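You operate a simulated robot arm through the tools that you are given. There is no shell and no other tool. Be economical: measure what you need, move in short steps, check, and stop when the job is done.

You run a simulated robot arm. Do the job below in one go: nothing can be reset, and whatever is moved stays where it is left.

## Task
Swap the yellow-banded ring for the blue-banded one, clamp it and fit the gauge named on the card.
Fine: the gauge goes in the clamped ring's hole; stand the old ring on the cork mat.

It is judged by the outcome, as a careful person would: the job done as asked, and still so three seconds after it is handed in. It fails if anything else is knocked over, pushed out of place, dropped, spilled or broken.

## Robot
A 7-joint arm with a two-finger parallel gripper, fixed in place. Base frame: the origin is at the foot of the arm, x ahead of it, y to its left, z up; the work surface is at about z = 0. Readings come in mm, rad, newtons and seconds.
With the tool pointing down near the work surface it reaches from about 220 to 580 mm from the base axis. Its first joint turns from -1.152 to 1.152 rad. Payload 2.5 kg.
The tool frame sits at the grasp point between the pads (the TCP): z along the fingers, y along the line on which they close. The tips reach 23 mm beyond it. The gripper opens to 94 mm. The fingers are 38 mm wide and 10 mm thick; the gripper's body (54 by 96 mm) begins 39 mm behind the TCP.
Orientation is that of the tool frame in the base frame, as a unit quaternion [x, y, z, w]. With the fingers straight down and closing along the base's y, the tool's x points along the base's -x, its y along +y and its z along -z.

## Interface
- The arm moves only by the tool jog_arm. Its arguments are lists of equal length, an entry for each row: "rotation": the turn, a rotation vector about the base's x, y, z in units of 6 degrees (1.0 is 6 degrees), a list of three; "slide": the shift along the base's x, y, z in units of 50 mm (1.0 is 50 mm), a list of three; "hand": the closure, from 0 (fully open) to 1 (shut). In form: {"rotation": [[wx, wy, wz], ...], "slide": [[x, y, z], ...], "hand": [hand, ...]}. A call has 1 to 20 rows; each row shifts and turns the commanded pose from where the row before left it. A call with a number of a shift or a turn outside -1 to 1 is refused whole. Rows are played at 5 a second. More than 50 mm and 0.15 rad between two rows, or a gripper value outside its range, and nothing of the call is played. A pose out of reach is approached as far as the arm can. The call stops where the force on the tool passes 70 N (or 10 N more than at its start, if that is more) or the arm is blocked; 0.2 s more then pass. The fingers move at their own pace (about 108 mm/s each) and stop on an object; they squeeze with about 24 N. The grip force told is the motor's: it shows also when the fingers shut on nothing. Time passes only in rows, and 0.2 s behind the last, so rows that do not move let the fingers close. The reply holds the time, the measured pose of the TCP, the force on the tool along the base axes, the opening and the grip force, in the units named above and with some noise.
- Cameras (640 x 400 px; columns grow to the right, rows downward): "scene" is fixed at [135.9, -415.2, 555.6]; the picture's right is [0.72, -0.69, 0.00], its down [-0.33, -0.35, -0.88] and it looks along [0.60, 0.63, -0.48] (base axes); focal length 318 px, centre (320, 200). "wrist" rides on the gripper at [86, 16, -74] in the tool frame; the picture's right is [-0.18, 0.98, 0.00], its down [-0.58, -0.11, -0.81] and it looks along [-0.79, -0.15, 0.59] (tool axes); focal length 243 px, centre (320, 200). There is no depth. A picture from a camera that has moved, and an enlarged one, comes with that camera's place and axes in the base frame and with its lens.
- get_image(camera): a new picture of that camera. No time passes.
- enlarge(camera, box): a new picture of the part [left, top, right, bottom] of that camera's present view, enlarged. No time passes.
- close_job(): hands the job in; it is judged then, once.

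Work in short steps. Places have to be worked out from the pictures, the camera data and where the tool is seen: move nearer, look again, correct. Check each grasp and each placing, and mend what went wrong. You have 120 turns and 64 pictures in all, those below and enlarged ones among them. Open the gripper and draw the arm clear of the work before you hand the job in, unless the task says otherwise; then end with one line.

The tools are called after "Emit:" as a command line: name --argument value ..., lists and objects as JSON in quotes. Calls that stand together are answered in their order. jog_arm: Moves the arm, as the interface text tells. Its arguments: {"type":"object","properties":{"rotation":{"type":"array","items":{"type":"array","items":{"type":"number"}}},"slide":{"type":"array","items":{"type":"array","items":{"type":"number"}}},"hand":{"type":"array","items":{"type":"number"}}},"required":["rotation","slide","hand"]} The other tools are called the same way: get_image (camera) takes a picture; enlarge (camera, box) takes an enlarged picture of a part of a camera's view; close_job () hands the job in.

At the start:

```text
time: 0.0
eef_pos: [333.8, 42.3, 355.7]
tool_rot: [0.0, 1.0, 0.0, 0.0]
ft_force: [0.3, 0.4, 0.9]
opening: 93.9
finger_force: 0.2
```

scene: 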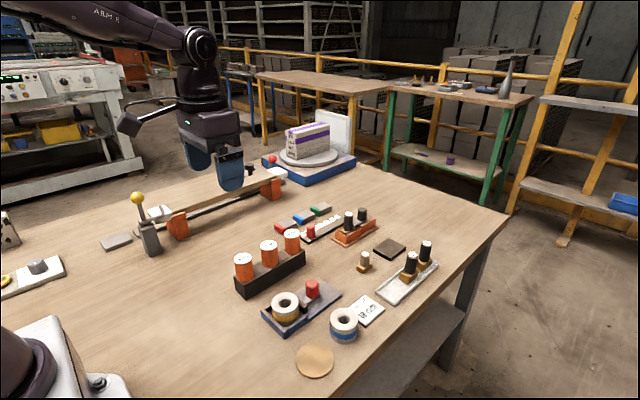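
wrist: 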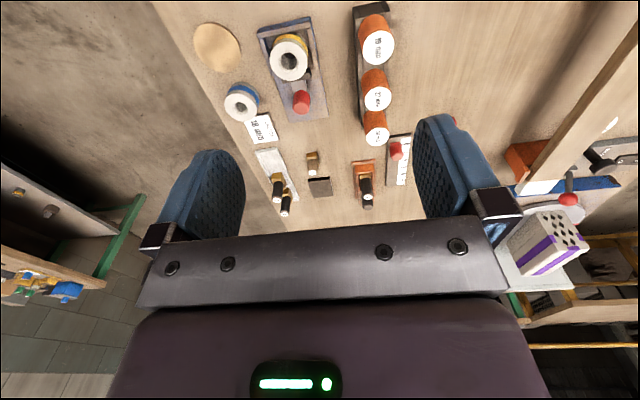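

I start by looking closely at the fixture, the rings, the card and the gauges.

Emit:
enlarge --camera "scene" --box '[230, 260, 390, 380]'

Emit:
enlarge --camera "scene" --box '[270, 190, 450, 310]'

Emit:
enlarge --camera "wrist" --box '[180, 0, 420, 220]'

```text
3.33 times, centred on (310, 320) of scene
camera zoom: at [135.9, -415.2, 555.6], right [0.72, -0.69, 0.0], down [-0.33, -0.35, -0.88], along [0.6, 0.63, -0.48], focal length 1059 px, centre (353, -200)
```

zoom: 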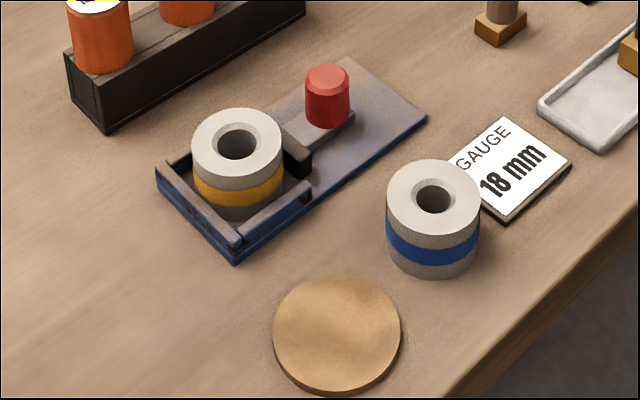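

```text
3.33 times, centred on (360, 250) of scene
camera zoom: at [135.9, -415.2, 555.6], right [0.72, -0.69, 0.0], down [-0.33, -0.35, -0.88], along [0.6, 0.63, -0.48], focal length 1059 px, centre (187, 33)
```

zoom: 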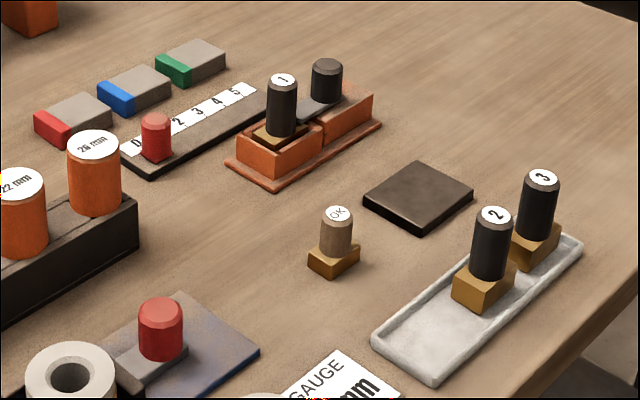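

```text
1.82 times, centred on (300, 110) of wrist
camera zoom: at [246.3, 58.0, 432.1], right [0.18, 0.98, 0.0], down [0.58, -0.11, 0.81], along [0.79, -0.15, -0.59], focal length 441 px, centre (356, 364)
```

zoom: 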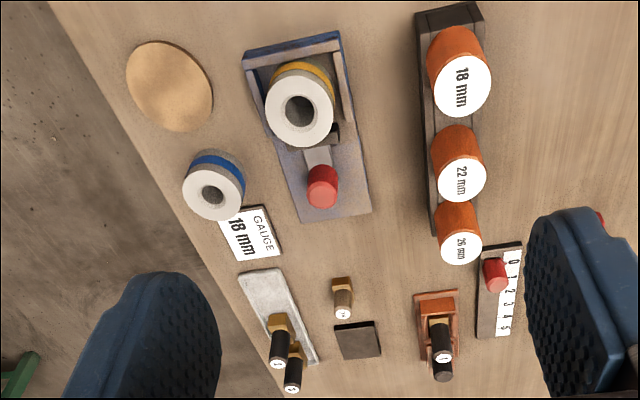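

The card says 18 mm, and the 18 mm plug is the rack's end piece nearest the base. The clamp looks like a jaw with a red knob that slides roughly along +x to release. I move back and lower for a second view to triangulate from.

Emit:
jog_arm --rotation '[[0, 0, 0], [0, 0, 0], [0, 0, 0]]' --slide '[[-0.6, -0.6, -0.3], [-0.6, -0.6, -0.3], [-0.28, -0.44, -0.3]]' --hand '[0, 0, 0]'

Emit:
get_image --camera "wrist"

```text
time: 0.8
eef_pos: [260.2, -40.9, 309.7]
tool_rot: [0.0, 1.0, 0.0, 0.0]
ft_force: [-0.4, 0.5, 0.5]
opening: 93.9
finger_force: 0.0
```

```text
58 pictures are left
camera wrist: at [172.2, -23.8, 386.7], right [0.18, 0.98, 0.0], down [0.58, -0.11, 0.81], along [0.79, -0.15, -0.59], focal length 243 px, centre (320, 200)
```

wrist: 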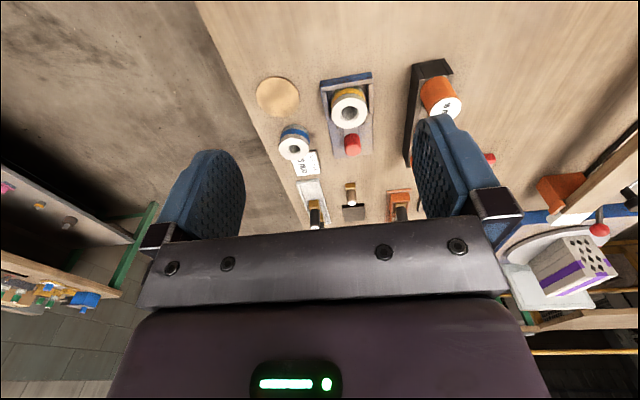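

Emit:
enlarge --camera "wrist" --box '[240, 50, 480, 200]'

```text
2.67 times, centred on (360, 125) of wrist
camera zoom: at [172.2, -23.8, 386.7], right [0.18, 0.98, 0.0], down [0.58, -0.11, 0.81], along [0.79, -0.15, -0.59], focal length 647 px, centre (213, 400)
```

zoom: 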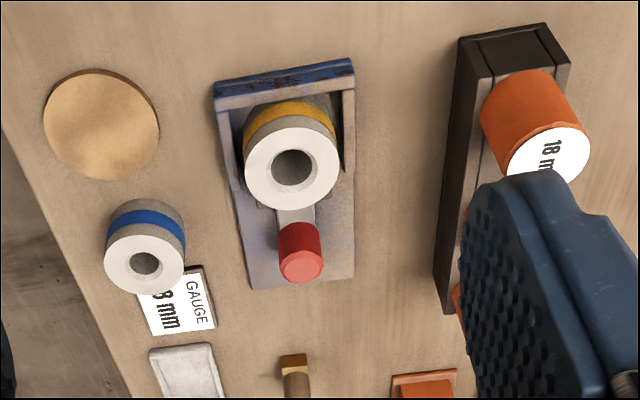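

Triangulating both wrist views puts the knob top near (481,-18,47), the yellow ring near (404,-18), the blue ring near (468,-127) and the 18 mm plug top near (386,106,101). The scene camera disagrees by about 10 mm in x. I hover over the knob and use the gripper to find out which is right.

Emit:
jog_arm --rotation '[[0, 0, 0], [0, 0, 0], [0, 0, 0], [0, 0, 0], [0, 0, 0], [0, 0, 0]]' --slide '[[0.8, 0.1, -0.6], [0.8, 0.1, -0.6], [0.8, 0.1, -0.6], [0.8, 0.1, -0.6], [0.8, 0.05, -0.6], [0.42, 0, -0.6]]' --hand '[0.3, 0.3, 0.3, 0.3, 0.3, 0.3]'

Emit:
enlarge --camera "scene" --box '[220, 190, 420, 340]'

Emit:
get_image --camera "wrist"

```text
refused: row 1 steps farther than a row can; nothing moved
```

```text
2.67 times, centred on (320, 265) of scene
camera zoom: at [135.9, -415.2, 555.6], right [0.72, -0.69, 0.0], down [-0.33, -0.35, -0.88], along [0.6, 0.63, -0.48], focal length 847 px, centre (320, 27)
```

zoom: 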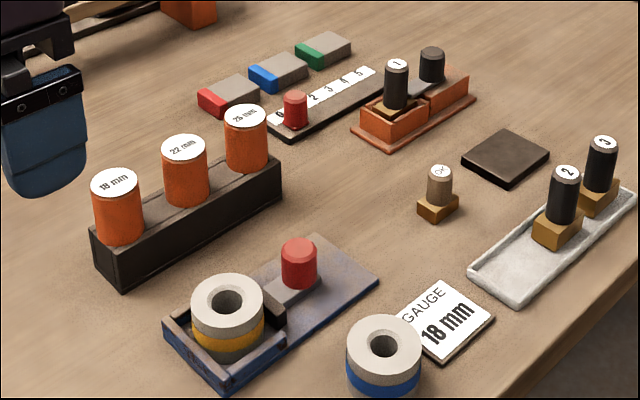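

```text
55 pictures are left
camera wrist: at [172.2, -23.8, 386.7], right [0.18, 0.98, 0.0], down [0.58, -0.11, 0.81], along [0.79, -0.15, -0.59], focal length 243 px, centre (320, 200)
```

wrist: 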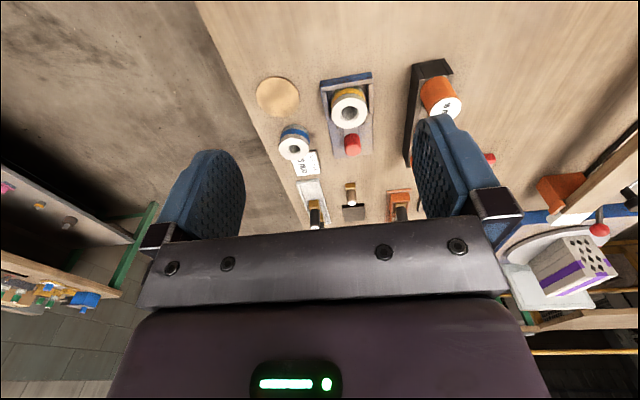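

The step norm went over 50 mm, so nothing moved. I repeat it with smaller rows.

Emit:
jog_arm --rotation '[[0, 0, 0], [0, 0, 0], [0, 0, 0], [0, 0, 0], [0, 0, 0], [0, 0, 0], [0, 0, 0]]' --slide '[[0.63, 0.1, -0.54], [0.63, 0.1, -0.54], [0.63, 0.1, -0.54], [0.63, 0.1, -0.54], [0.63, 0.06, -0.54], [0.63, 0, -0.54], [0.63, 0, -0.54]]' --hand '[0.3, 0.3, 0.3, 0.3, 0.3, 0.3, 0.3]'

Emit:
enlarge --camera "scene" --box '[220, 190, 420, 340]'

Emit:
get_image --camera "wrist"

```text
time: 2.4
eef_pos: [480.6, -17.1, 122.0]
tool_rot: [0.0, 1.0, 0.0, 0.0]
ft_force: [0.7, -0.1, 0.2]
opening: 65.7
finger_force: 0.1
```

```text
2.67 times, centred on (320, 265) of scene
camera zoom: at [135.9, -415.2, 555.6], right [0.72, -0.69, 0.0], down [-0.33, -0.35, -0.88], along [0.6, 0.63, -0.48], focal length 847 px, centre (320, 27)
```

zoom: 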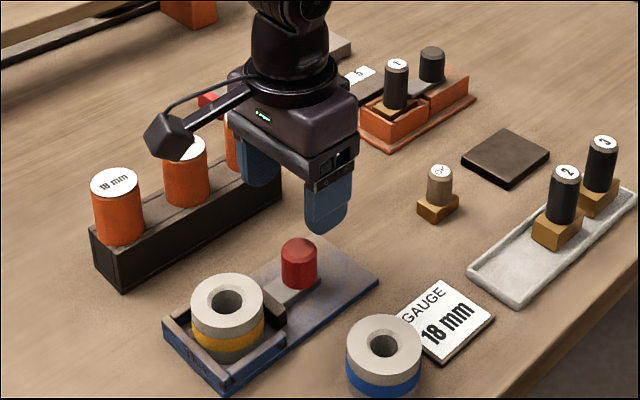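

```text
53 pictures are left
camera wrist: at [393.4, -1.0, 198.5], right [0.18, 0.98, 0.0], down [0.58, -0.11, 0.81], along [0.79, -0.15, -0.59], focal length 243 px, centre (320, 200)
```

wrist: 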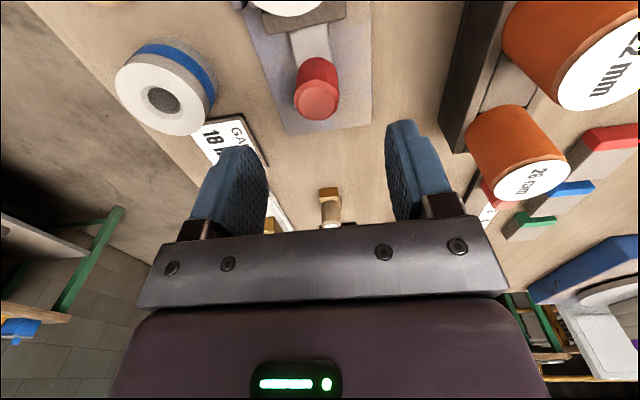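

The fingers project in the scene view as predicted, apart from about 5 mm in the down direction, so I trust the wrist geometry. The knob is at about (484,-19). I lower around it with the tips at z of about 20.

Emit:
jog_arm --rotation '[[0, 0, 0], [0, 0, 0], [0, 0, 0]]' --slide '[[0.07, -0.04, -0.6], [0, 0, -0.6], [0, 0, -0.38]]' --hand '[0.3, 0.3, 0.3]'

Emit:
enlarge --camera "scene" --box '[220, 220, 380, 340]'

```text
time: 3.2
eef_pos: [484.3, -20.2, 41.6]
tool_rot: [0.0, 1.0, 0.0, 0.001]
ft_force: [0.5, 0.1, -0.9]
opening: 65.7
finger_force: 0.0
```

```text
3.33 times, centred on (300, 280) of scene
camera zoom: at [135.9, -415.2, 555.6], right [0.72, -0.69, 0.0], down [-0.33, -0.35, -0.88], along [0.6, 0.63, -0.48], focal length 1059 px, centre (387, -67)
```

zoom: 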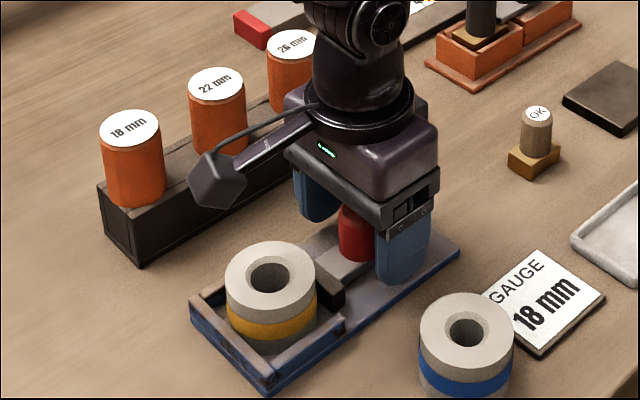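

The fingers straddle the knob, so I close.

Emit:
jog_arm --rotation '[[0, 0, 0], [0, 0, 0], [0, 0, 0]]' --slide '[[0, 0, 0], [0, 0, 0], [0, 0, 0]]' --hand '[0.85, 0.85, 0.85]'

```text
time: 4.0
eef_pos: [483.8, -19.5, 43.3]
tool_rot: [0.001, 1.0, 0.0, 0.001]
ft_force: [3.9, -5.0, -5.4]
opening: 29.1
finger_force: 45.5
```

The knob is gripped at 29 mm. I pull it toward +x in small steps.

Emit:
jog_arm --rotation '[[0, 0, 0], [0, 0, 0], [0, 0, 0], [0, 0, 0], [0, 0, 0]]' --slide '[[0.1, 0, 0], [0.1, 0, 0], [0.1, 0, 0], [0.1, 0, 0], [0, 0, 0]]' --hand '[0.85, 0.85, 0.85, 0.85, 0.85]'

Emit:
enlarge --camera "scene" --box '[220, 220, 380, 340]'

```text
time: 5.2
eef_pos: [504.0, -19.3, 43.3]
tool_rot: [0.001, 1.0, -0.001, -0.001]
ft_force: [-0.8, -9.8, -8.7]
opening: 29.3
finger_force: 44.7
```

```text
3.33 times, centred on (300, 280) of scene
camera zoom: at [136.0, -415.2, 555.6], right [0.72, -0.69, 0.0], down [-0.33, -0.35, -0.88], along [0.6, 0.63, -0.48], focal length 1059 px, centre (387, -67)
```

zoom: 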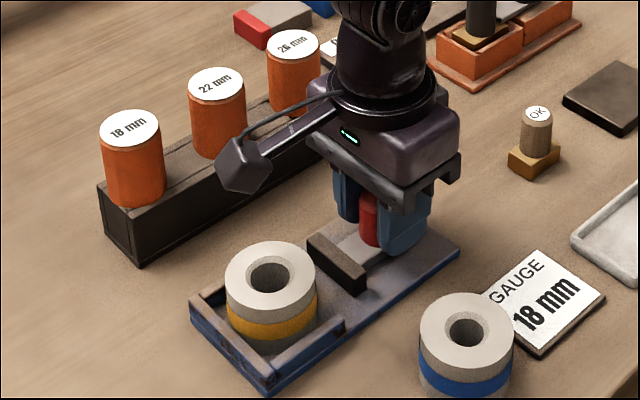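

The jaw slides off freely. I pull about 10 mm more for clearance, watching the force, then release and rise.

Emit:
jog_arm --rotation '[[0, 0, 0], [0, 0, 0], [0, 0, 0]]' --slide '[[0.1, 0, 0], [0.1, 0, 0], [0, 0, 0]]' --hand '[0.85, 0.85, 0.85]'

```text
time: 6.0
eef_pos: [512.6, -20.0, 42.6]
tool_rot: [0.0, 1.0, 0.0, -0.001]
ft_force: [-2.6, -11.6, -6.5]
opening: 29.5
finger_force: 45.0
```

The jaw is about 30 mm clear. I release, rise, and move above the yellow ring to check alignment.

Emit:
jog_arm --rotation '[[0, 0, 0], [0, 0, 0], [0, 0, 0], [0, 0, 0], [0, 0, 0], [0, 0, 0], [0, 0, 0]]' --slide '[[0, 0, 0], [0, 0, 0.4], [0, 0, 0.8], [0, 0, 0.6], [-0.8, 0, 0], [-0.8, 0.02, 0], [-0.57, 0.02, 0]]' --hand '[0.3, 0.3, 0.2, 0.1, 0, 0, 0]'

Emit:
get_image --camera "wrist"

Emit:
enlarge --camera "scene" --box '[220, 220, 380, 340]'

```text
time: 7.6
eef_pos: [404.1, -14.8, 133.3]
tool_rot: [0.0, 1.0, 0.0, 0.0]
ft_force: [-0.2, -0.3, 0.1]
opening: 94.2
finger_force: 0.0
```

```text
50 pictures are left
camera wrist: at [317.6, 0.1, 209.4], right [0.18, 0.98, 0.0], down [0.58, -0.11, 0.81], along [0.79, -0.15, -0.59], focal length 243 px, centre (320, 200)
```

wrist: 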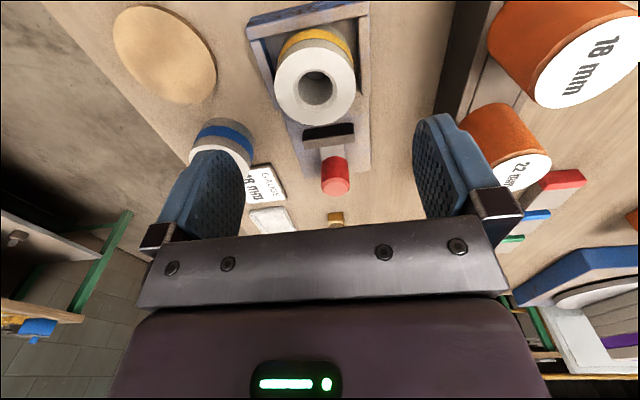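

```text
3.33 times, centred on (300, 280) of scene
camera zoom: at [135.9, -415.2, 555.6], right [0.72, -0.69, 0.0], down [-0.33, -0.35, -0.88], along [0.6, 0.63, -0.48], focal length 1059 px, centre (387, -67)
```

zoom: 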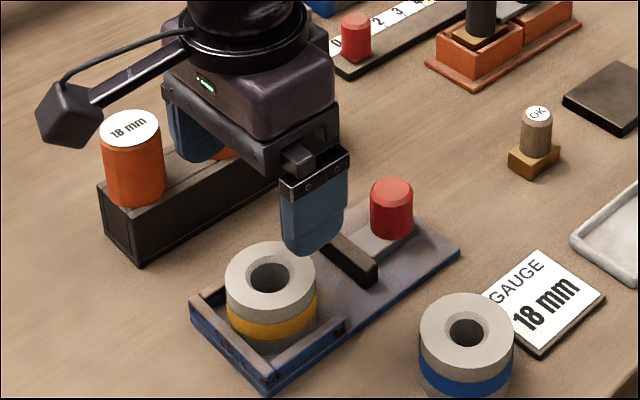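

The yellow ring centre reads (406,-19.7) and it is 57 mm wide. I lower to TCP z of about 53, so the tips stay above the side walls, and check before closing.

Emit:
jog_arm --rotation '[[0, 0, 0], [0, 0, 0], [0, 0, 0]]' --slide '[[0.03, -0.09, -0.6], [0, 0, -0.6], [0, 0, -0.4]]' --hand '[0, 0, 0]'

Emit:
enlarge --camera "scene" --box '[220, 220, 380, 340]'

Emit:
get_image --camera "wrist"

```text
time: 8.4
eef_pos: [406.0, -21.7, 51.5]
tool_rot: [0.001, 1.0, 0.001, 0.0]
ft_force: [0.9, -0.4, 0.4]
opening: 94.1
finger_force: 0.2
```

```text
3.33 times, centred on (300, 280) of scene
camera zoom: at [135.9, -415.2, 555.6], right [0.72, -0.69, 0.0], down [-0.33, -0.35, -0.88], along [0.6, 0.63, -0.48], focal length 1059 px, centre (387, -67)
```

zoom: 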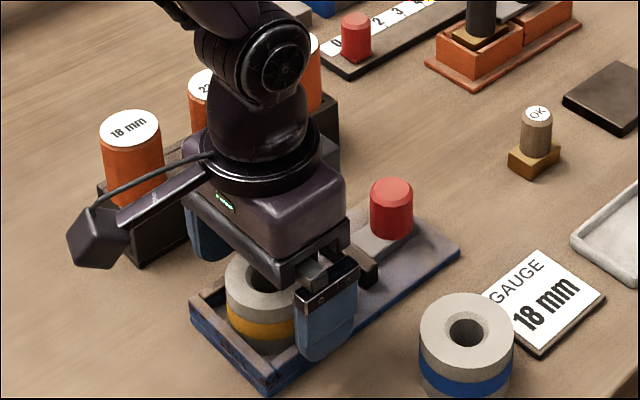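

```text
47 pictures are left
camera wrist: at [318.7, -5.4, 128.7], right [0.18, 0.98, 0.0], down [0.58, -0.11, 0.81], along [0.79, -0.15, -0.59], focal length 243 px, centre (320, 200)
```

wrist: 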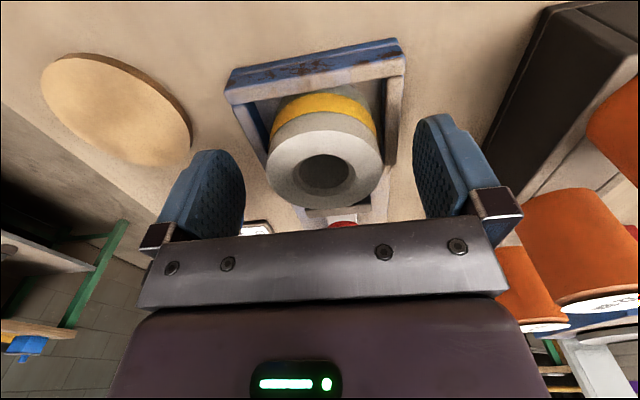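

The ring is centred between the fingers within 3 mm. The wall top is about 16 mm high, well below the tips. I shift y by +2.5, lower 4 mm and close.

Emit:
jog_arm --rotation '[[0, 0, 0], [0, 0, 0], [0, 0, 0], [0, 0, 0]]' --slide '[[-0.02, 0.05, -0.08], [0, 0, 0], [0, 0, 0], [0, 0, 0]]' --hand '[0, 0.5, 0.55, 0.55]'

```text
time: 9.4
eef_pos: [404.7, -17.8, 48.0]
tool_rot: [0.0, 1.0, 0.0, 0.0]
ft_force: [0.3, -0.5, -0.6]
opening: 57.5
finger_force: 24.2
```

The ring is gripped at 57.5 mm. I lift it clear and check.

Emit:
jog_arm --rotation '[[0, 0, 0], [0, 0, 0], [0, 0, 0], [0, 0, 0]]' --slide '[[0, 0, 0.2], [0, 0, 0.4], [0, 0, 0.6], [0, 0, 0]]' --hand '[0.55, 0.55, 0.55, 0.55]'

Emit:
enlarge --camera "scene" --box '[220, 220, 380, 340]'

```text
time: 10.4
eef_pos: [405.7, -19.1, 108.7]
tool_rot: [0.0, 1.0, 0.0, 0.0]
ft_force: [0.5, 0.1, -1.4]
opening: 42.2
finger_force: 0.0
```

```text
3.33 times, centred on (300, 280) of scene
camera zoom: at [135.9, -415.2, 555.6], right [0.72, -0.69, 0.0], down [-0.33, -0.35, -0.88], along [0.6, 0.63, -0.48], focal length 1059 px, centre (387, -67)
```

zoom: 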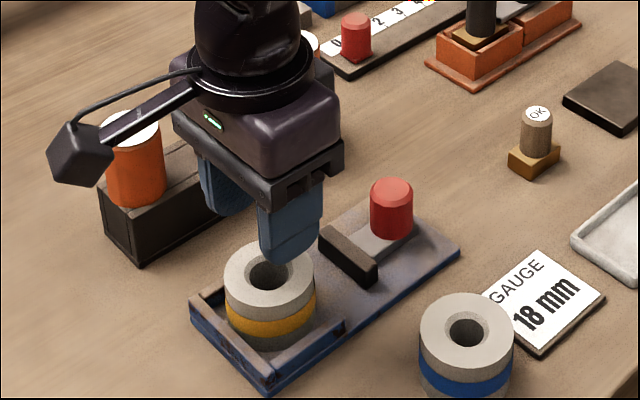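

The ring slipped out and stayed in the fixture. I regrip a bit deeper with full closure for a stronger hold, and lift gently.

Emit:
jog_arm --rotation '[[0, 0, 0], [0, 0, 0], [0, 0, 0], [0, 0, 0], [0, 0, 0], [0, 0, 0], [0, 0, 0]]' --slide '[[0, 0, 0], [0, 0, 0], [-0.02, 0.01, -0.6], [0, 0, -0.6], [0, 0, -0.12], [0, 0, 0], [0, 0, 0]]' --hand '[0, 0, 0, 0, 0, 0, 0]'

Emit:
enlarge --camera "wrist" --box '[160, 0, 480, 240]'

Emit:
enlarge --camera "scene" --box '[250, 260, 330, 320]'

```text
time: 12.0
eef_pos: [404.4, -20.1, 42.1]
tool_rot: [0.001, 1.0, 0.0, 0.0]
ft_force: [-0.1, 0.7, 0.2]
opening: 93.8
finger_force: 0.0
```

```text
1.67 times, centred on (320, 120) of wrist
camera zoom: at [317.4, -2.2, 119.4], right [0.18, 0.98, 0.0], down [0.58, -0.11, 0.81], along [0.79, -0.15, -0.59], focal length 404 px, centre (320, 333)
```

zoom: 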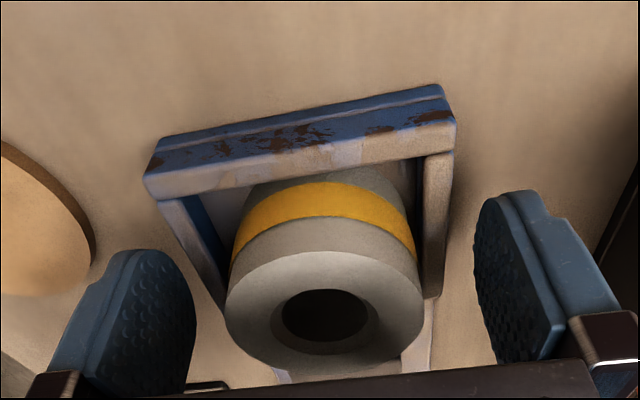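

```text
6.67 times, centred on (290, 290) of scene
camera zoom: at [135.9, -415.2, 555.6], right [0.72, -0.69, 0.0], down [-0.33, -0.35, -0.88], along [0.6, 0.63, -0.48], focal length 2118 px, centre (520, -400)
```

zoom: 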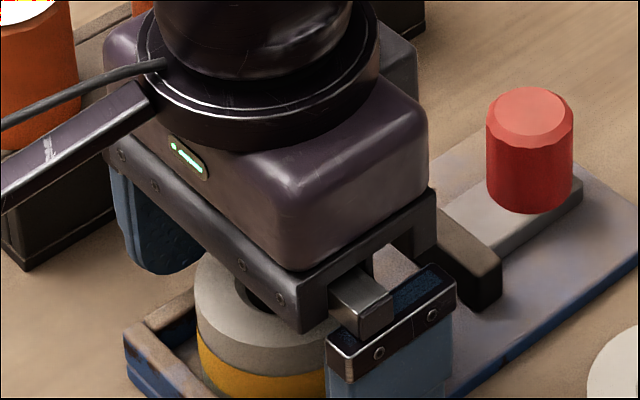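

The ring is still centred. I close at full command and lift a little.

Emit:
jog_arm --rotation '[[0, 0, 0], [0, 0, 0], [0, 0, 0], [0, 0, 0], [0, 0, 0], [0, 0, 0]]' --slide '[[0, 0.03, 0], [0, 0, 0], [0, 0, 0], [0, 0, 0], [0, 0, 0.1], [0, 0, 0.1]]' --hand '[0.4, 1, 1, 1, 1, 1]'

Emit:
enlarge --camera "scene" --box '[250, 260, 330, 320]'

```text
time: 13.2
eef_pos: [405.1, -19.8, 42.9]
tool_rot: [0.0, 1.0, -0.003, 0.001]
ft_force: [3.0, -0.6, -5.5]
opening: 81.8
finger_force: 44.8
stopped in row 5: the force on the tool passed its limit (the readings are from after the stop); the commanded pose is now the measured one
```

```text
6.67 times, centred on (290, 290) of scene
camera zoom: at [136.0, -415.1, 555.6], right [0.72, -0.69, 0.0], down [-0.33, -0.35, -0.88], along [0.6, 0.63, -0.48], focal length 2118 px, centre (520, -400)
```

zoom: 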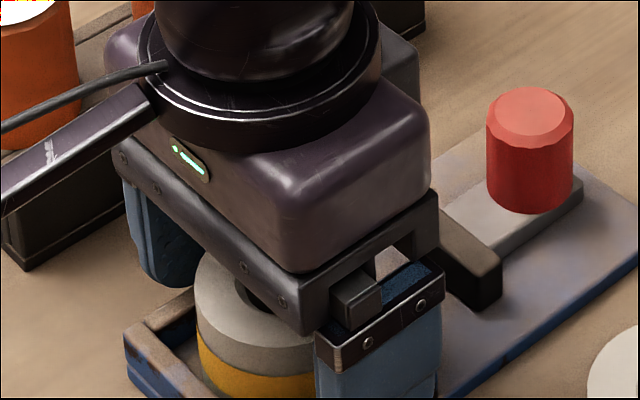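

The fingers caught the outside of the fixture walls (82 mm), so the walls stand above z 19. I open, rise to TCP z of about 48 as before, and close with full command.

Emit:
jog_arm --rotation '[[0, 0, 0], [0, 0, 0], [0, 0, 0]]' --slide '[[0, 0, 0], [0, 0, 0], [0, 0.02, 0.08]]' --hand '[0, 0, 0]'

Emit:
enlarge --camera "scene" --box '[220, 220, 380, 340]'

```text
time: 14.0
eef_pos: [405.0, -19.1, 46.6]
tool_rot: [0.0, 1.0, -0.002, 0.002]
ft_force: [-0.8, -0.7, -0.4]
opening: 94.0
finger_force: 0.0
```

```text
3.33 times, centred on (300, 280) of scene
camera zoom: at [135.9, -415.2, 555.6], right [0.72, -0.69, 0.0], down [-0.33, -0.35, -0.88], along [0.6, 0.63, -0.48], focal length 1059 px, centre (387, -67)
```

zoom: 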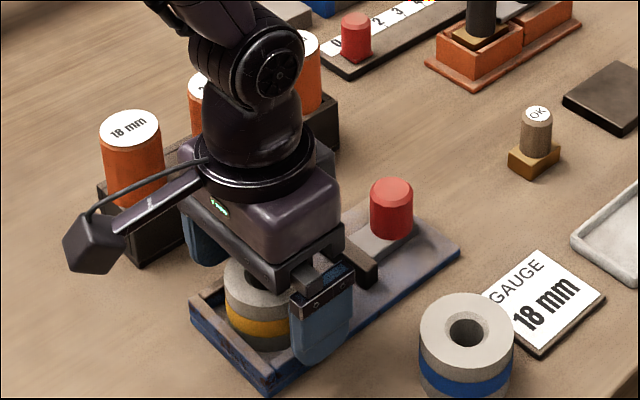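

The fixture has not moved. I close at z of about 48 with full command.

Emit:
jog_arm --rotation '[[0, 0, 0], [0, 0, 0], [0, 0, 0], [0, 0, 0]]' --slide '[[0, 0.02, 0.02], [0, 0, 0], [0, 0, 0], [0, 0, 0]]' --hand '[0.2, 1, 1, 1]'

```text
time: 15.0
eef_pos: [404.8, -17.4, 47.2]
tool_rot: [0.001, 1.0, -0.003, 0.001]
ft_force: [-1.2, -0.4, 0.6]
opening: 57.9
finger_force: 23.7
```

It is gripped at 57.9 mm. I lift slowly to see if it holds.

Emit:
jog_arm --rotation '[[0, 0, 0], [0, 0, 0], [0, 0, 0], [0, 0, 0], [0, 0, 0]]' --slide '[[0, 0, 0.04], [0, 0, 0.06], [0, 0, 0.1], [0, 0, 0.1], [0, 0, 0]]' --hand '[1, 1, 1, 1, 1]'

Emit:
enlarge --camera "scene" --box '[220, 220, 380, 340]'

```text
time: 16.2
eef_pos: [404.2, -19.1, 62.2]
tool_rot: [0.0, 1.0, -0.002, 0.001]
ft_force: [0.7, 0.3, -1.0]
opening: 57.8
finger_force: 24.2
```

```text
3.33 times, centred on (300, 280) of scene
camera zoom: at [135.9, -415.2, 555.6], right [0.72, -0.69, 0.0], down [-0.33, -0.35, -0.88], along [0.6, 0.63, -0.48], focal length 1059 px, centre (387, -67)
```

zoom: 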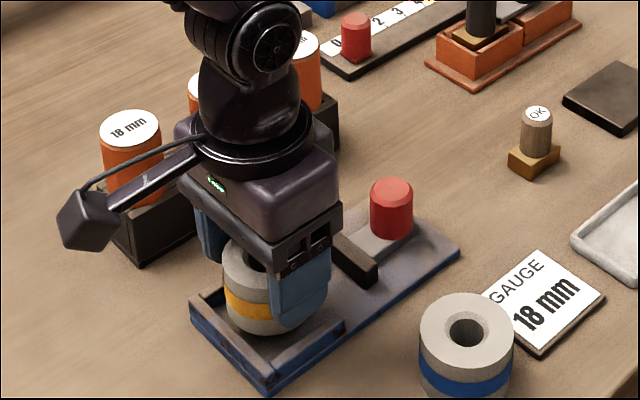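

The ring is coming up with the gripper this time. I keep lifting in small steps, to TCP z of about 82.

Emit:
jog_arm --rotation '[[0, 0, 0], [0, 0, 0], [0, 0, 0]]' --slide '[[0, 0, 0.12], [0, 0, 0.14], [0, 0, 0.14]]' --hand '[1, 1, 1]'

Emit:
jog_arm --rotation '[[0, 0, 0], [0, 0, 0], [0, 0, 0], [0, 0, 0], [0, 0, 0], [0, 0, 0], [0, 0, 0], [0, 0, 0], [0, 0, 0], [0, 0, 0]]' --slide '[[-0.02, -0.1, 0], [-0.04, -0.2, 0], [-0.06, -0.3, 0], [-0.06, -0.3, 0], [-0.06, -0.3, 0], [-0.06, -0.3, 0], [-0.06, -0.3, 0], [-0.06, -0.3, 0], [-0.04, -0.22, 0], [0, 0, 0]]' --hand '[1, 1, 1, 1, 1, 1, 1, 1, 1, 1]'

Emit:
enlarge --camera "scene" --box '[230, 260, 390, 380]'

Emit:
get_image --camera "wrist"

```text
time: 17.0
eef_pos: [404.7, -17.8, 84.0]
tool_rot: [0.0, 1.0, -0.003, 0.001]
ft_force: [-1.2, -0.3, -1.6]
opening: 57.8
finger_force: 24.7
```

```text
time: 19.2
eef_pos: [381.6, -133.2, 83.4]
tool_rot: [0.0, 1.0, -0.003, 0.001]
ft_force: [0.4, -0.2, -1.6]
opening: 57.9
finger_force: 23.9
```

```text
3.33 times, centred on (310, 320) of scene
camera zoom: at [135.9, -415.2, 555.6], right [0.72, -0.69, 0.0], down [-0.33, -0.35, -0.88], along [0.6, 0.63, -0.48], focal length 1059 px, centre (353, -200)
```

zoom: 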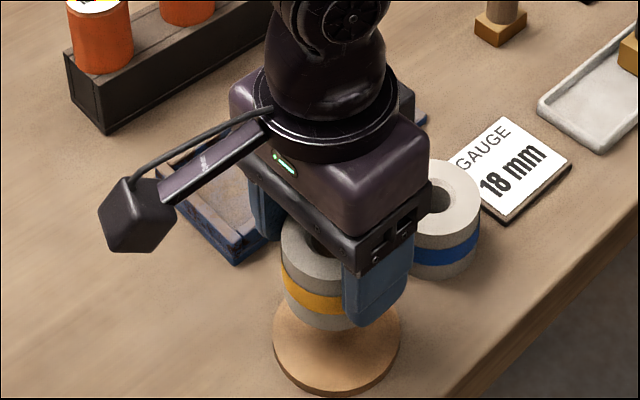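

```text
39 pictures are left
camera wrist: at [294.5, -117.2, 159.9], right [0.18, 0.98, 0.0], down [0.58, -0.11, 0.81], along [0.79, -0.15, -0.59], focal length 243 px, centre (320, 200)
```

wrist: 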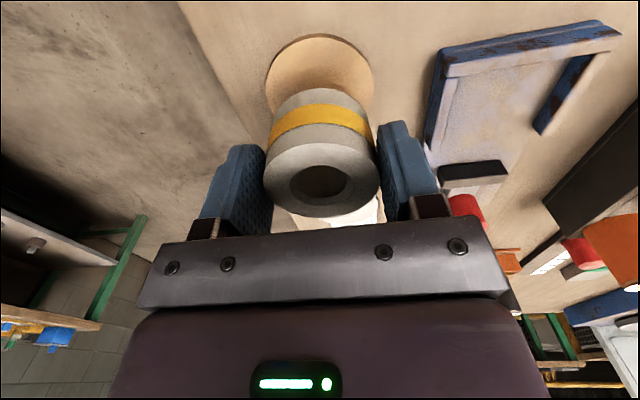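

The ring hangs level over the mat, whose centre I put at about (383.5,-134) with a 36 mm radius. I lower most of the way and check centring.

Emit:
jog_arm --rotation '[[0, 0, 0], [0, 0, 0], [0, 0, 0], [0, 0, 0]]' --slide '[[0.04, 0, -0.2], [0, 0, -0.2], [0, 0, -0.2], [0, 0, 0]]' --hand '[1, 1, 1, 1]'

Emit:
enlarge --camera "scene" --box '[270, 310, 370, 385]'

Emit:
enlarge --camera "wrist" --box '[220, 20, 420, 170]'

```text
time: 20.2
eef_pos: [385.1, -133.7, 53.7]
tool_rot: [0.0, 1.0, -0.003, 0.002]
ft_force: [0.6, 0.2, -1.4]
opening: 57.9
finger_force: 24.3
```

```text
5.33 times, centred on (320, 348) of scene
camera zoom: at [135.9, -415.2, 555.6], right [0.72, -0.69, 0.0], down [-0.33, -0.35, -0.88], along [0.6, 0.63, -0.48], focal length 1695 px, centre (320, -587)
```

zoom: 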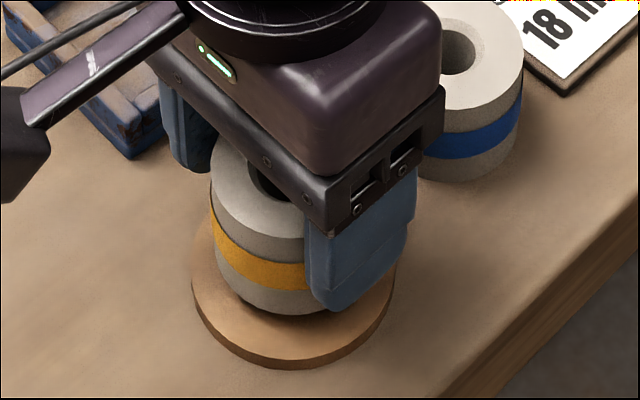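

```text
2.67 times, centred on (320, 95) of wrist
camera zoom: at [296.3, -116.6, 129.8], right [0.18, 0.98, 0.0], down [0.58, -0.11, 0.81], along [0.79, -0.15, -0.59], focal length 647 px, centre (320, 480)
```

zoom: 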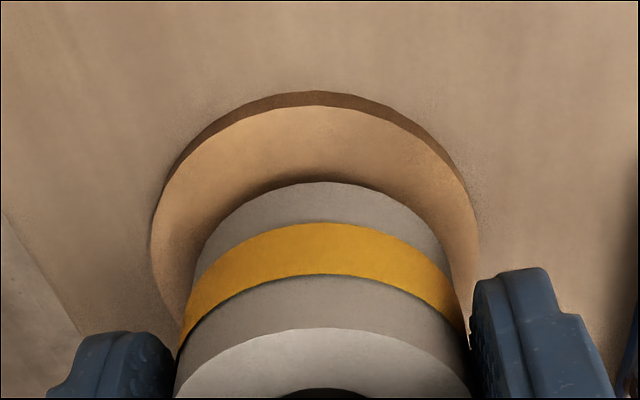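

The ring sits about 3 mm too far in +x and 2 mm in +y relative to the mat. I correct and lower gently to contact.

Emit:
jog_arm --rotation '[[0, 0, 0], [0, 0, 0], [0, 0, 0], [0, 0, 0]]' --slide '[[-0.07, -0.05, 0], [0, 0, -0.08], [0, 0, -0.04], [0, 0, 0]]' --hand '[1, 1, 1, 1]'

Emit:
enlarge --camera "scene" --box '[270, 310, 370, 385]'

```text
time: 21.2
eef_pos: [379.9, -135.3, 46.6]
tool_rot: [0.0, 1.0, -0.003, 0.0]
ft_force: [-0.1, 0.1, -1.1]
opening: 57.9
finger_force: 23.9
```

```text
5.33 times, centred on (320, 348) of scene
camera zoom: at [135.9, -415.2, 555.6], right [0.72, -0.69, 0.0], down [-0.33, -0.35, -0.88], along [0.6, 0.63, -0.48], focal length 1695 px, centre (320, -587)
```

zoom: 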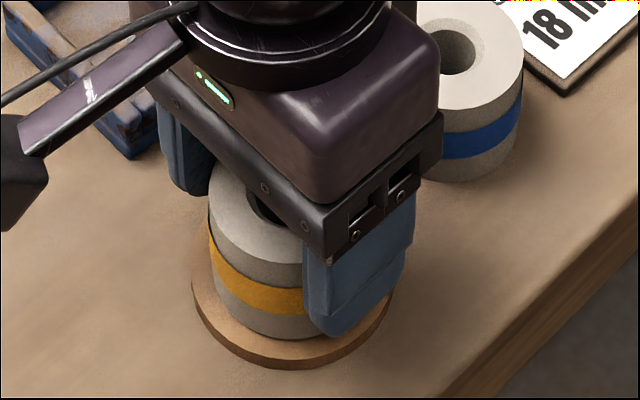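

It is almost touching. I lower a few more millimetres, watching the vertical force.

Emit:
jog_arm --rotation '[[0, 0, 0], [0, 0, 0], [0, 0, 0]]' --slide '[[0, 0, -0.03], [0, 0, -0.03], [0, 0, 0]]' --hand '[1, 1, 1]'

```text
time: 22.0
eef_pos: [379.5, -134.9, 45.1]
tool_rot: [0.001, 1.0, -0.002, 0.002]
ft_force: [-6.6, 0.5, 21.5]
opening: 58.1
finger_force: 23.7
```

It is in contact at 21 N up. I release, rise and view the result.

Emit:
jog_arm --rotation '[[0, 0, 0], [0, 0, 0], [0, 0, 0], [0, 0, 0], [0, 0, 0]]' --slide '[[0, 0, 0], [0, 0, 0], [0, 0, 0.4], [0, 0, 0.6], [0, 0, 0.7]]' --hand '[0, 0, 0, 0, 0]'

Emit:
enlarge --camera "scene" --box '[230, 260, 390, 380]'

Emit:
get_image --camera "wrist"

```text
time: 23.2
eef_pos: [379.2, -137.5, 129.6]
tool_rot: [0.001, 1.0, -0.002, 0.0]
ft_force: [-0.9, 0.1, -1.1]
opening: 94.2
finger_force: 0.1
```

```text
3.33 times, centred on (310, 320) of scene
camera zoom: at [135.9, -415.2, 555.6], right [0.72, -0.69, 0.0], down [-0.33, -0.35, -0.88], along [0.6, 0.63, -0.48], focal length 1059 px, centre (353, -200)
```

zoom: 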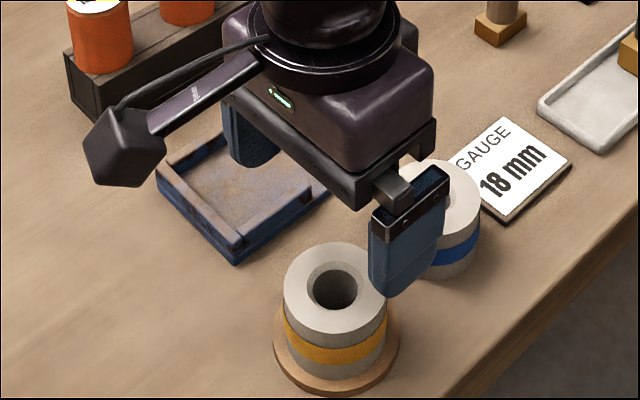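

```text
34 pictures are left
camera wrist: at [291.6, -120.2, 206.4], right [0.18, 0.98, 0.0], down [0.58, -0.11, 0.81], along [0.79, -0.15, -0.59], focal length 243 px, centre (320, 200)
```

wrist: 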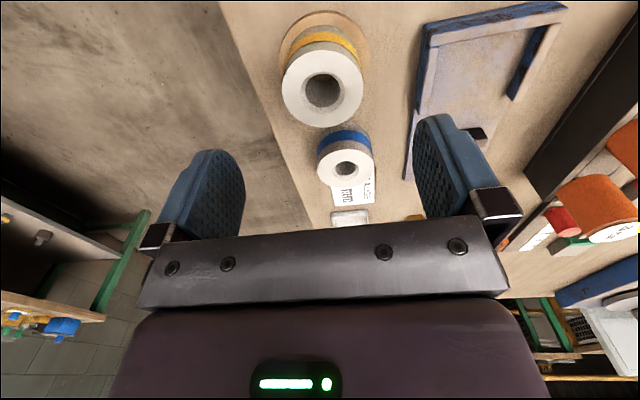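

The yellow ring stands on the mat. The blue ring reads about (466,-127), so I hover over it and refine.

Emit:
jog_arm --rotation '[[0, 0, 0], [0, 0, 0], [0, 0, 0], [0, 0, 0]]' --slide '[[0.6, 0.08, 0], [0.6, 0.08, 0], [0.54, 0.04, -0.4], [0, 0, -0.5]]' --hand '[0, 0, 0, 0]'

Emit:
get_image --camera "wrist"

```text
time: 24.2
eef_pos: [466.5, -126.7, 84.7]
tool_rot: [0.001, 1.0, -0.003, 0.002]
ft_force: [0.4, 0.1, 0.2]
opening: 93.8
finger_force: 0.1
```

```text
33 pictures are left
camera wrist: at [379.0, -110.3, 160.5], right [0.19, 0.98, 0.0], down [0.58, -0.11, 0.81], along [0.79, -0.15, -0.59], focal length 243 px, centre (320, 200)
```

wrist: 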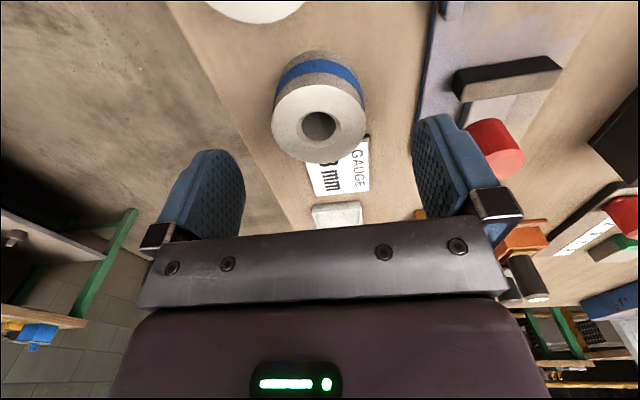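

It is centred at (465,-126.6). I descend to z 42 and close gently with full command.

Emit:
jog_arm --rotation '[[0, 0, 0], [0, 0, 0], [0, 0, 0], [0, 0, 0], [0, 0, 0], [0, 0, 0], [0, 0, 0]]' --slide '[[-0.02, 0, -0.4], [0, 0, -0.43], [0, 0, 0], [0, 0, 0], [0, 0, 0], [0, 0, 0], [0, 0, 0]]' --hand '[0, 0, 0, 0.3, 1, 1, 1]'

Emit:
enlarge --camera "scene" --box '[260, 270, 400, 375]'

```text
time: 25.8
eef_pos: [465.7, -126.7, 43.0]
tool_rot: [0.0, 1.0, -0.003, 0.001]
ft_force: [0.4, -1.6, -0.3]
opening: 57.6
finger_force: 23.8
```

```text
3.81 times, centred on (330, 322) of scene
camera zoom: at [135.9, -415.2, 555.6], right [0.72, -0.69, 0.0], down [-0.33, -0.35, -0.88], along [0.6, 0.63, -0.48], focal length 1210 px, centre (282, -267)
```

zoom: 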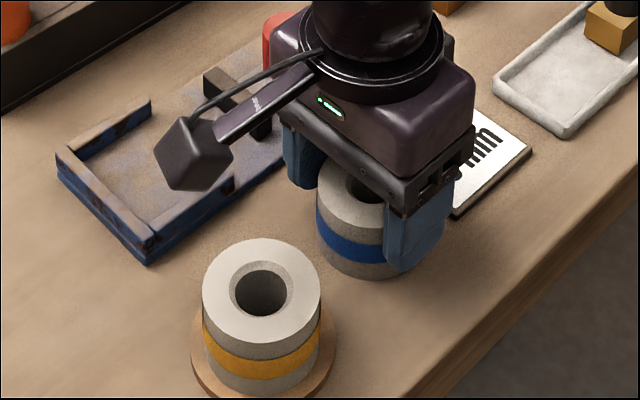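

It is gripped. I lift slowly, then carry it to (408,-18) over the fixture.

Emit:
jog_arm --rotation '[[0, 0, 0], [0, 0, 0], [0, 0, 0], [0, 0, 0], [0, 0, 0]]' --slide '[[0, 0, 0.06], [0, 0, 0.16], [0, 0, 0.24], [0, 0, 0.3], [0, 0, 0.24]]' --hand '[1, 1, 1, 1, 1]'

Emit:
jog_arm --rotation '[[0, 0, 0], [0, 0, 0], [0, 0, 0], [0, 0, 0], [0, 0, 0], [0, 0, 0], [0, 0, 0], [0, 0, 0], [0, 0, 0]]' --slide '[[-0.06, 0.12, 0], [-0.15, 0.28, 0], [-0.18, 0.34, 0], [-0.18, 0.34, 0], [-0.18, 0.34, 0], [-0.18, 0.34, 0], [-0.15, 0.28, 0], [-0.07, 0.12, 0], [0, 0, 0]]' --hand '[1, 1, 1, 1, 1, 1, 1, 1, 1]'

Emit:
get_image --camera "wrist"

Emit:
enlarge --camera "scene" --box '[220, 220, 380, 340]'

```text
time: 27.0
eef_pos: [465.7, -126.9, 93.1]
tool_rot: [0.001, 1.0, -0.002, 0.001]
ft_force: [-0.1, -0.9, -1.4]
opening: 57.5
finger_force: 24.0
```

```text
time: 29.0
eef_pos: [408.5, -19.2, 92.7]
tool_rot: [0.002, 1.0, -0.003, 0.001]
ft_force: [1.6, 0.3, -0.8]
opening: 57.6
finger_force: 23.9
```

```text
31 pictures are left
camera wrist: at [321.3, -1.3, 168.7], right [0.19, 0.98, 0.0], down [0.58, -0.11, 0.81], along [0.79, -0.15, -0.59], focal length 243 px, centre (320, 200)
```

wrist: 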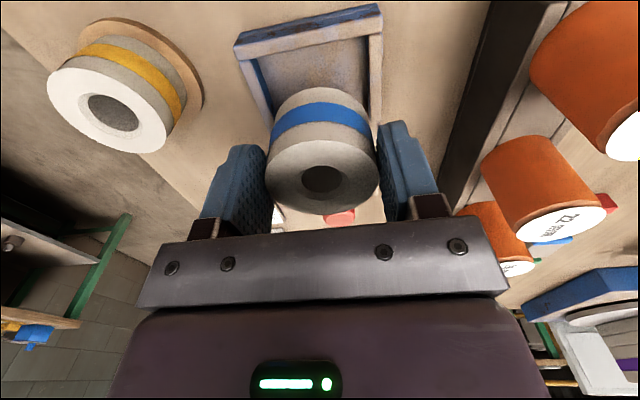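

```text
3.33 times, centred on (300, 280) of scene
camera zoom: at [135.9, -415.2, 555.6], right [0.72, -0.69, 0.0], down [-0.33, -0.35, -0.88], along [0.6, 0.63, -0.48], focal length 1059 px, centre (387, -67)
```

zoom: 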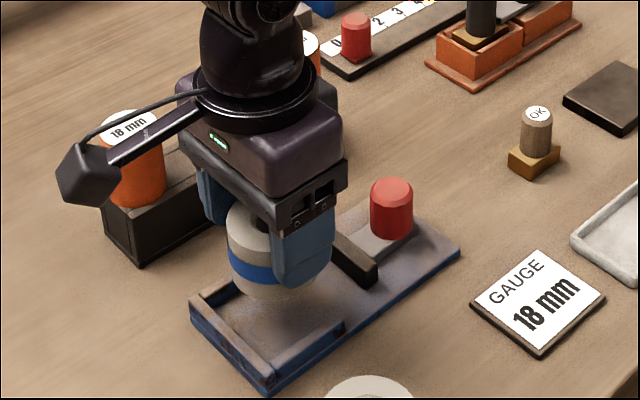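

The ring is aligned above the pocket. I lower in steps to z of about 54.

Emit:
jog_arm --rotation '[[0, 0, 0], [0, 0, 0], [0, 0, 0], [0, 0, 0]]' --slide '[[0, 0.01, -0.25], [0, 0, -0.25], [0, 0, -0.25], [0, 0, 0]]' --hand '[1, 1, 1, 1]'

Emit:
enlarge --camera "wrist" --box '[200, 20, 440, 200]'

```text
time: 30.0
eef_pos: [409.0, -17.1, 53.7]
tool_rot: [0.001, 1.0, -0.002, 0.002]
ft_force: [0.2, -0.1, -1.1]
opening: 57.6
finger_force: 23.6
```

```text
2.22 times, centred on (320, 110) of wrist
camera zoom: at [321.4, -0.8, 130.9], right [0.18, 0.98, 0.0], down [0.58, -0.11, 0.81], along [0.79, -0.15, -0.59], focal length 539 px, centre (320, 400)
```

zoom: 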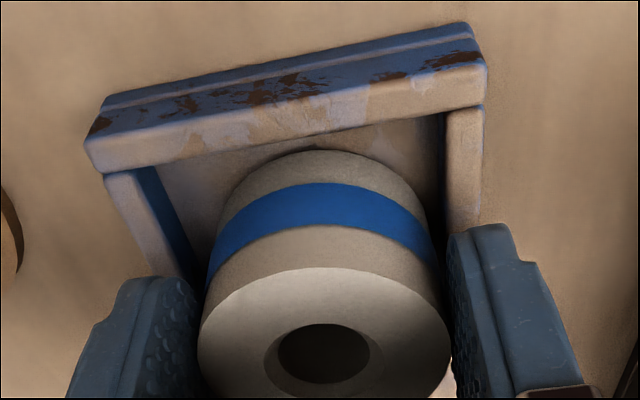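

The ring is inside the walls. I lower in 1.5 mm steps to contact.

Emit:
jog_arm --rotation '[[0, 0, 0], [0, 0, 0], [0, 0, 0], [0, 0, 0]]' --slide '[[0, 0, -0.03], [0, 0, -0.03], [0, 0, -0.02], [0, 0, 0]]' --hand '[1, 1, 1, 1]'

```text
time: 31.0
eef_pos: [409.4, -18.3, 51.1]
tool_rot: [0.001, 1.0, -0.002, 0.001]
ft_force: [0.1, 0.2, -0.2]
opening: 57.6
finger_force: 23.7
```

Emit:
jog_arm --rotation '[[0, 0, 0], [0, 0, 0], [0, 0, 0]]' --slide '[[0, 0, -0.03], [0, 0, -0.02], [0, 0, 0]]' --hand '[1, 1, 1]'

```text
time: 31.8
eef_pos: [409.1, -18.2, 49.2]
tool_rot: [0.001, 1.0, -0.003, 0.003]
ft_force: [-4.7, -1.8, 22.4]
opening: 57.7
finger_force: 23.8
```

Contact is at the expected seat height. I release, rise, and look.

Emit:
jog_arm --rotation '[[0, 0, 0], [0, 0, 0], [0, 0, 0], [0, 0, 0], [0, 0, 0], [0, 0, 0], [0, 0, 0]]' --slide '[[0, 0, 0], [0, 0, 0], [0, 0, 0.4], [0, 0, 0.7], [0.7, -0.02, 0], [0.7, -0.02, 0], [0.67, 0, 0]]' --hand '[0, 0, 0, 0, 0.2, 0.3, 0.3]'

Emit:
enlarge --camera "scene" --box '[220, 220, 380, 340]'

Emit:
get_image --camera "wrist"

```text
time: 33.4
eef_pos: [511.4, -19.2, 103.1]
tool_rot: [0.001, 1.0, -0.002, 0.001]
ft_force: [0.5, 0.2, -0.2]
opening: 65.8
finger_force: 0.1
```

```text
3.33 times, centred on (300, 280) of scene
camera zoom: at [135.9, -415.2, 555.6], right [0.72, -0.69, 0.0], down [-0.33, -0.35, -0.88], along [0.6, 0.63, -0.48], focal length 1059 px, centre (387, -67)
```

zoom: 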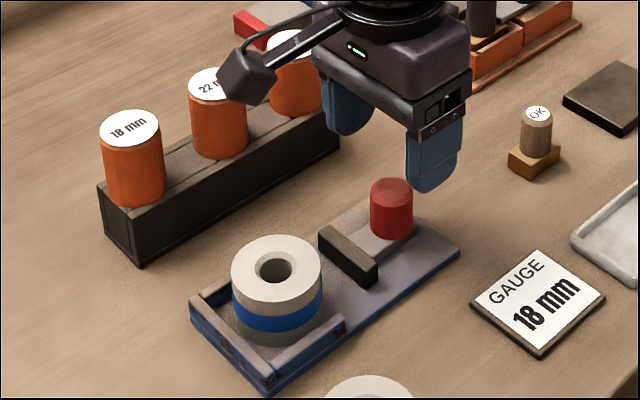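

```text
27 pictures are left
camera wrist: at [424.5, -2.1, 179.7], right [0.19, 0.98, 0.0], down [0.58, -0.11, 0.81], along [0.79, -0.15, -0.59], focal length 243 px, centre (320, 200)
```

wrist: 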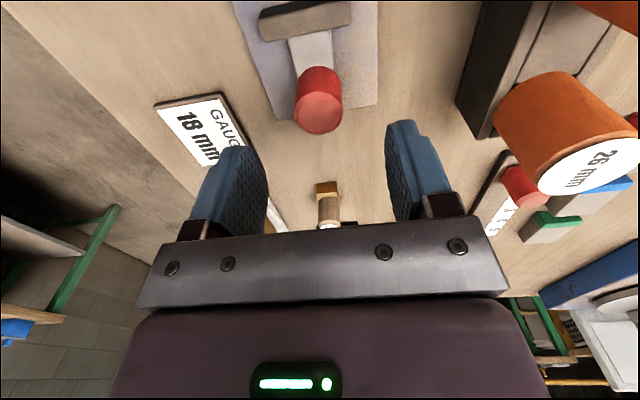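

The ring is seated and the knob is at (512,-19). I descend, grip it, and push the jaw back toward the ring.

Emit:
jog_arm --rotation '[[0, 0, 0], [0, 0, 0], [0, 0, 0], [0, 0, 0], [0, 0, 0], [0, 0, 0]]' --slide '[[0.01, 0, -0.6], [0, 0, -0.6], [0, 0, 0], [0, 0, 0], [0, 0, 0], [0, 0, 0]]' --hand '[0.3, 0.3, 0.3, 0.85, 0.85, 0.85]'

Emit:
jog_arm --rotation '[[0, 0, 0], [0, 0, 0], [0, 0, 0], [0, 0, 0], [0, 0, 0]]' --slide '[[-0.1, 0, 0], [-0.1, 0, 0], [-0.1, 0, 0], [-0.1, 0, 0], [0, 0, 0]]' --hand '[0.85, 0.85, 0.85, 0.85, 0.85]'

```text
time: 34.8
eef_pos: [512.3, -20.6, 43.6]
tool_rot: [0.001, 1.0, -0.004, 0.001]
ft_force: [1.3, -12.7, -3.9]
opening: 29.6
finger_force: 45.7
```

```text
time: 36.0
eef_pos: [492.2, -20.3, 43.3]
tool_rot: [0.002, 1.0, -0.003, 0.001]
ft_force: [-0.7, -16.5, -0.5]
opening: 29.4
finger_force: 44.9
```

There is no contact with the ring yet. I continue in 2 mm steps.

Emit:
jog_arm --rotation '[[0, 0, 0], [0, 0, 0], [0, 0, 0]]' --slide '[[-0.05, 0, 0], [-0.05, 0, 0], [0, 0, 0]]' --hand '[0.85, 0.85, 0.85]'

Emit:
jog_arm --rotation '[[0, 0, 0], [0, 0, 0], [0, 0, 0]]' --slide '[[-0.04, 0, 0], [-0.04, 0, 0], [0, 0, 0]]' --hand '[0.85, 0.85, 0.85]'

Emit:
enlarge --camera "scene" --box '[220, 220, 380, 340]'

```text
time: 36.8
eef_pos: [487.4, -20.2, 43.3]
tool_rot: [0.001, 1.0, -0.002, 0.001]
ft_force: [0.0, -14.7, -3.3]
opening: 29.1
finger_force: 45.2
```

```text
time: 37.6
eef_pos: [484.5, -19.5, 43.2]
tool_rot: [0.0, 1.0, -0.003, 0.003]
ft_force: [6.1, -14.9, -5.4]
opening: 29.3
finger_force: 44.6
```

```text
3.33 times, centred on (300, 280) of scene
camera zoom: at [135.9, -415.2, 555.6], right [0.72, -0.69, 0.0], down [-0.33, -0.35, -0.88], along [0.6, 0.63, -0.48], focal length 1059 px, centre (387, -67)
```

zoom: 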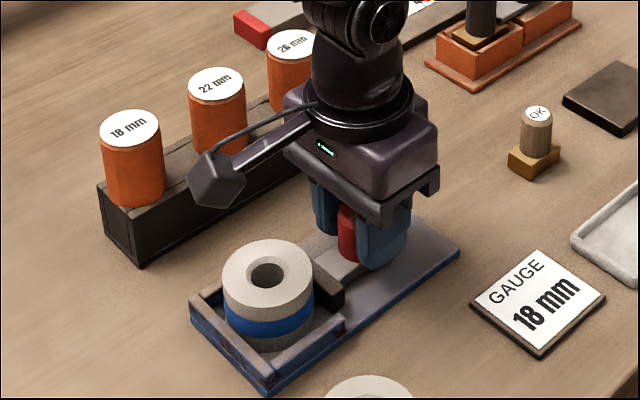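

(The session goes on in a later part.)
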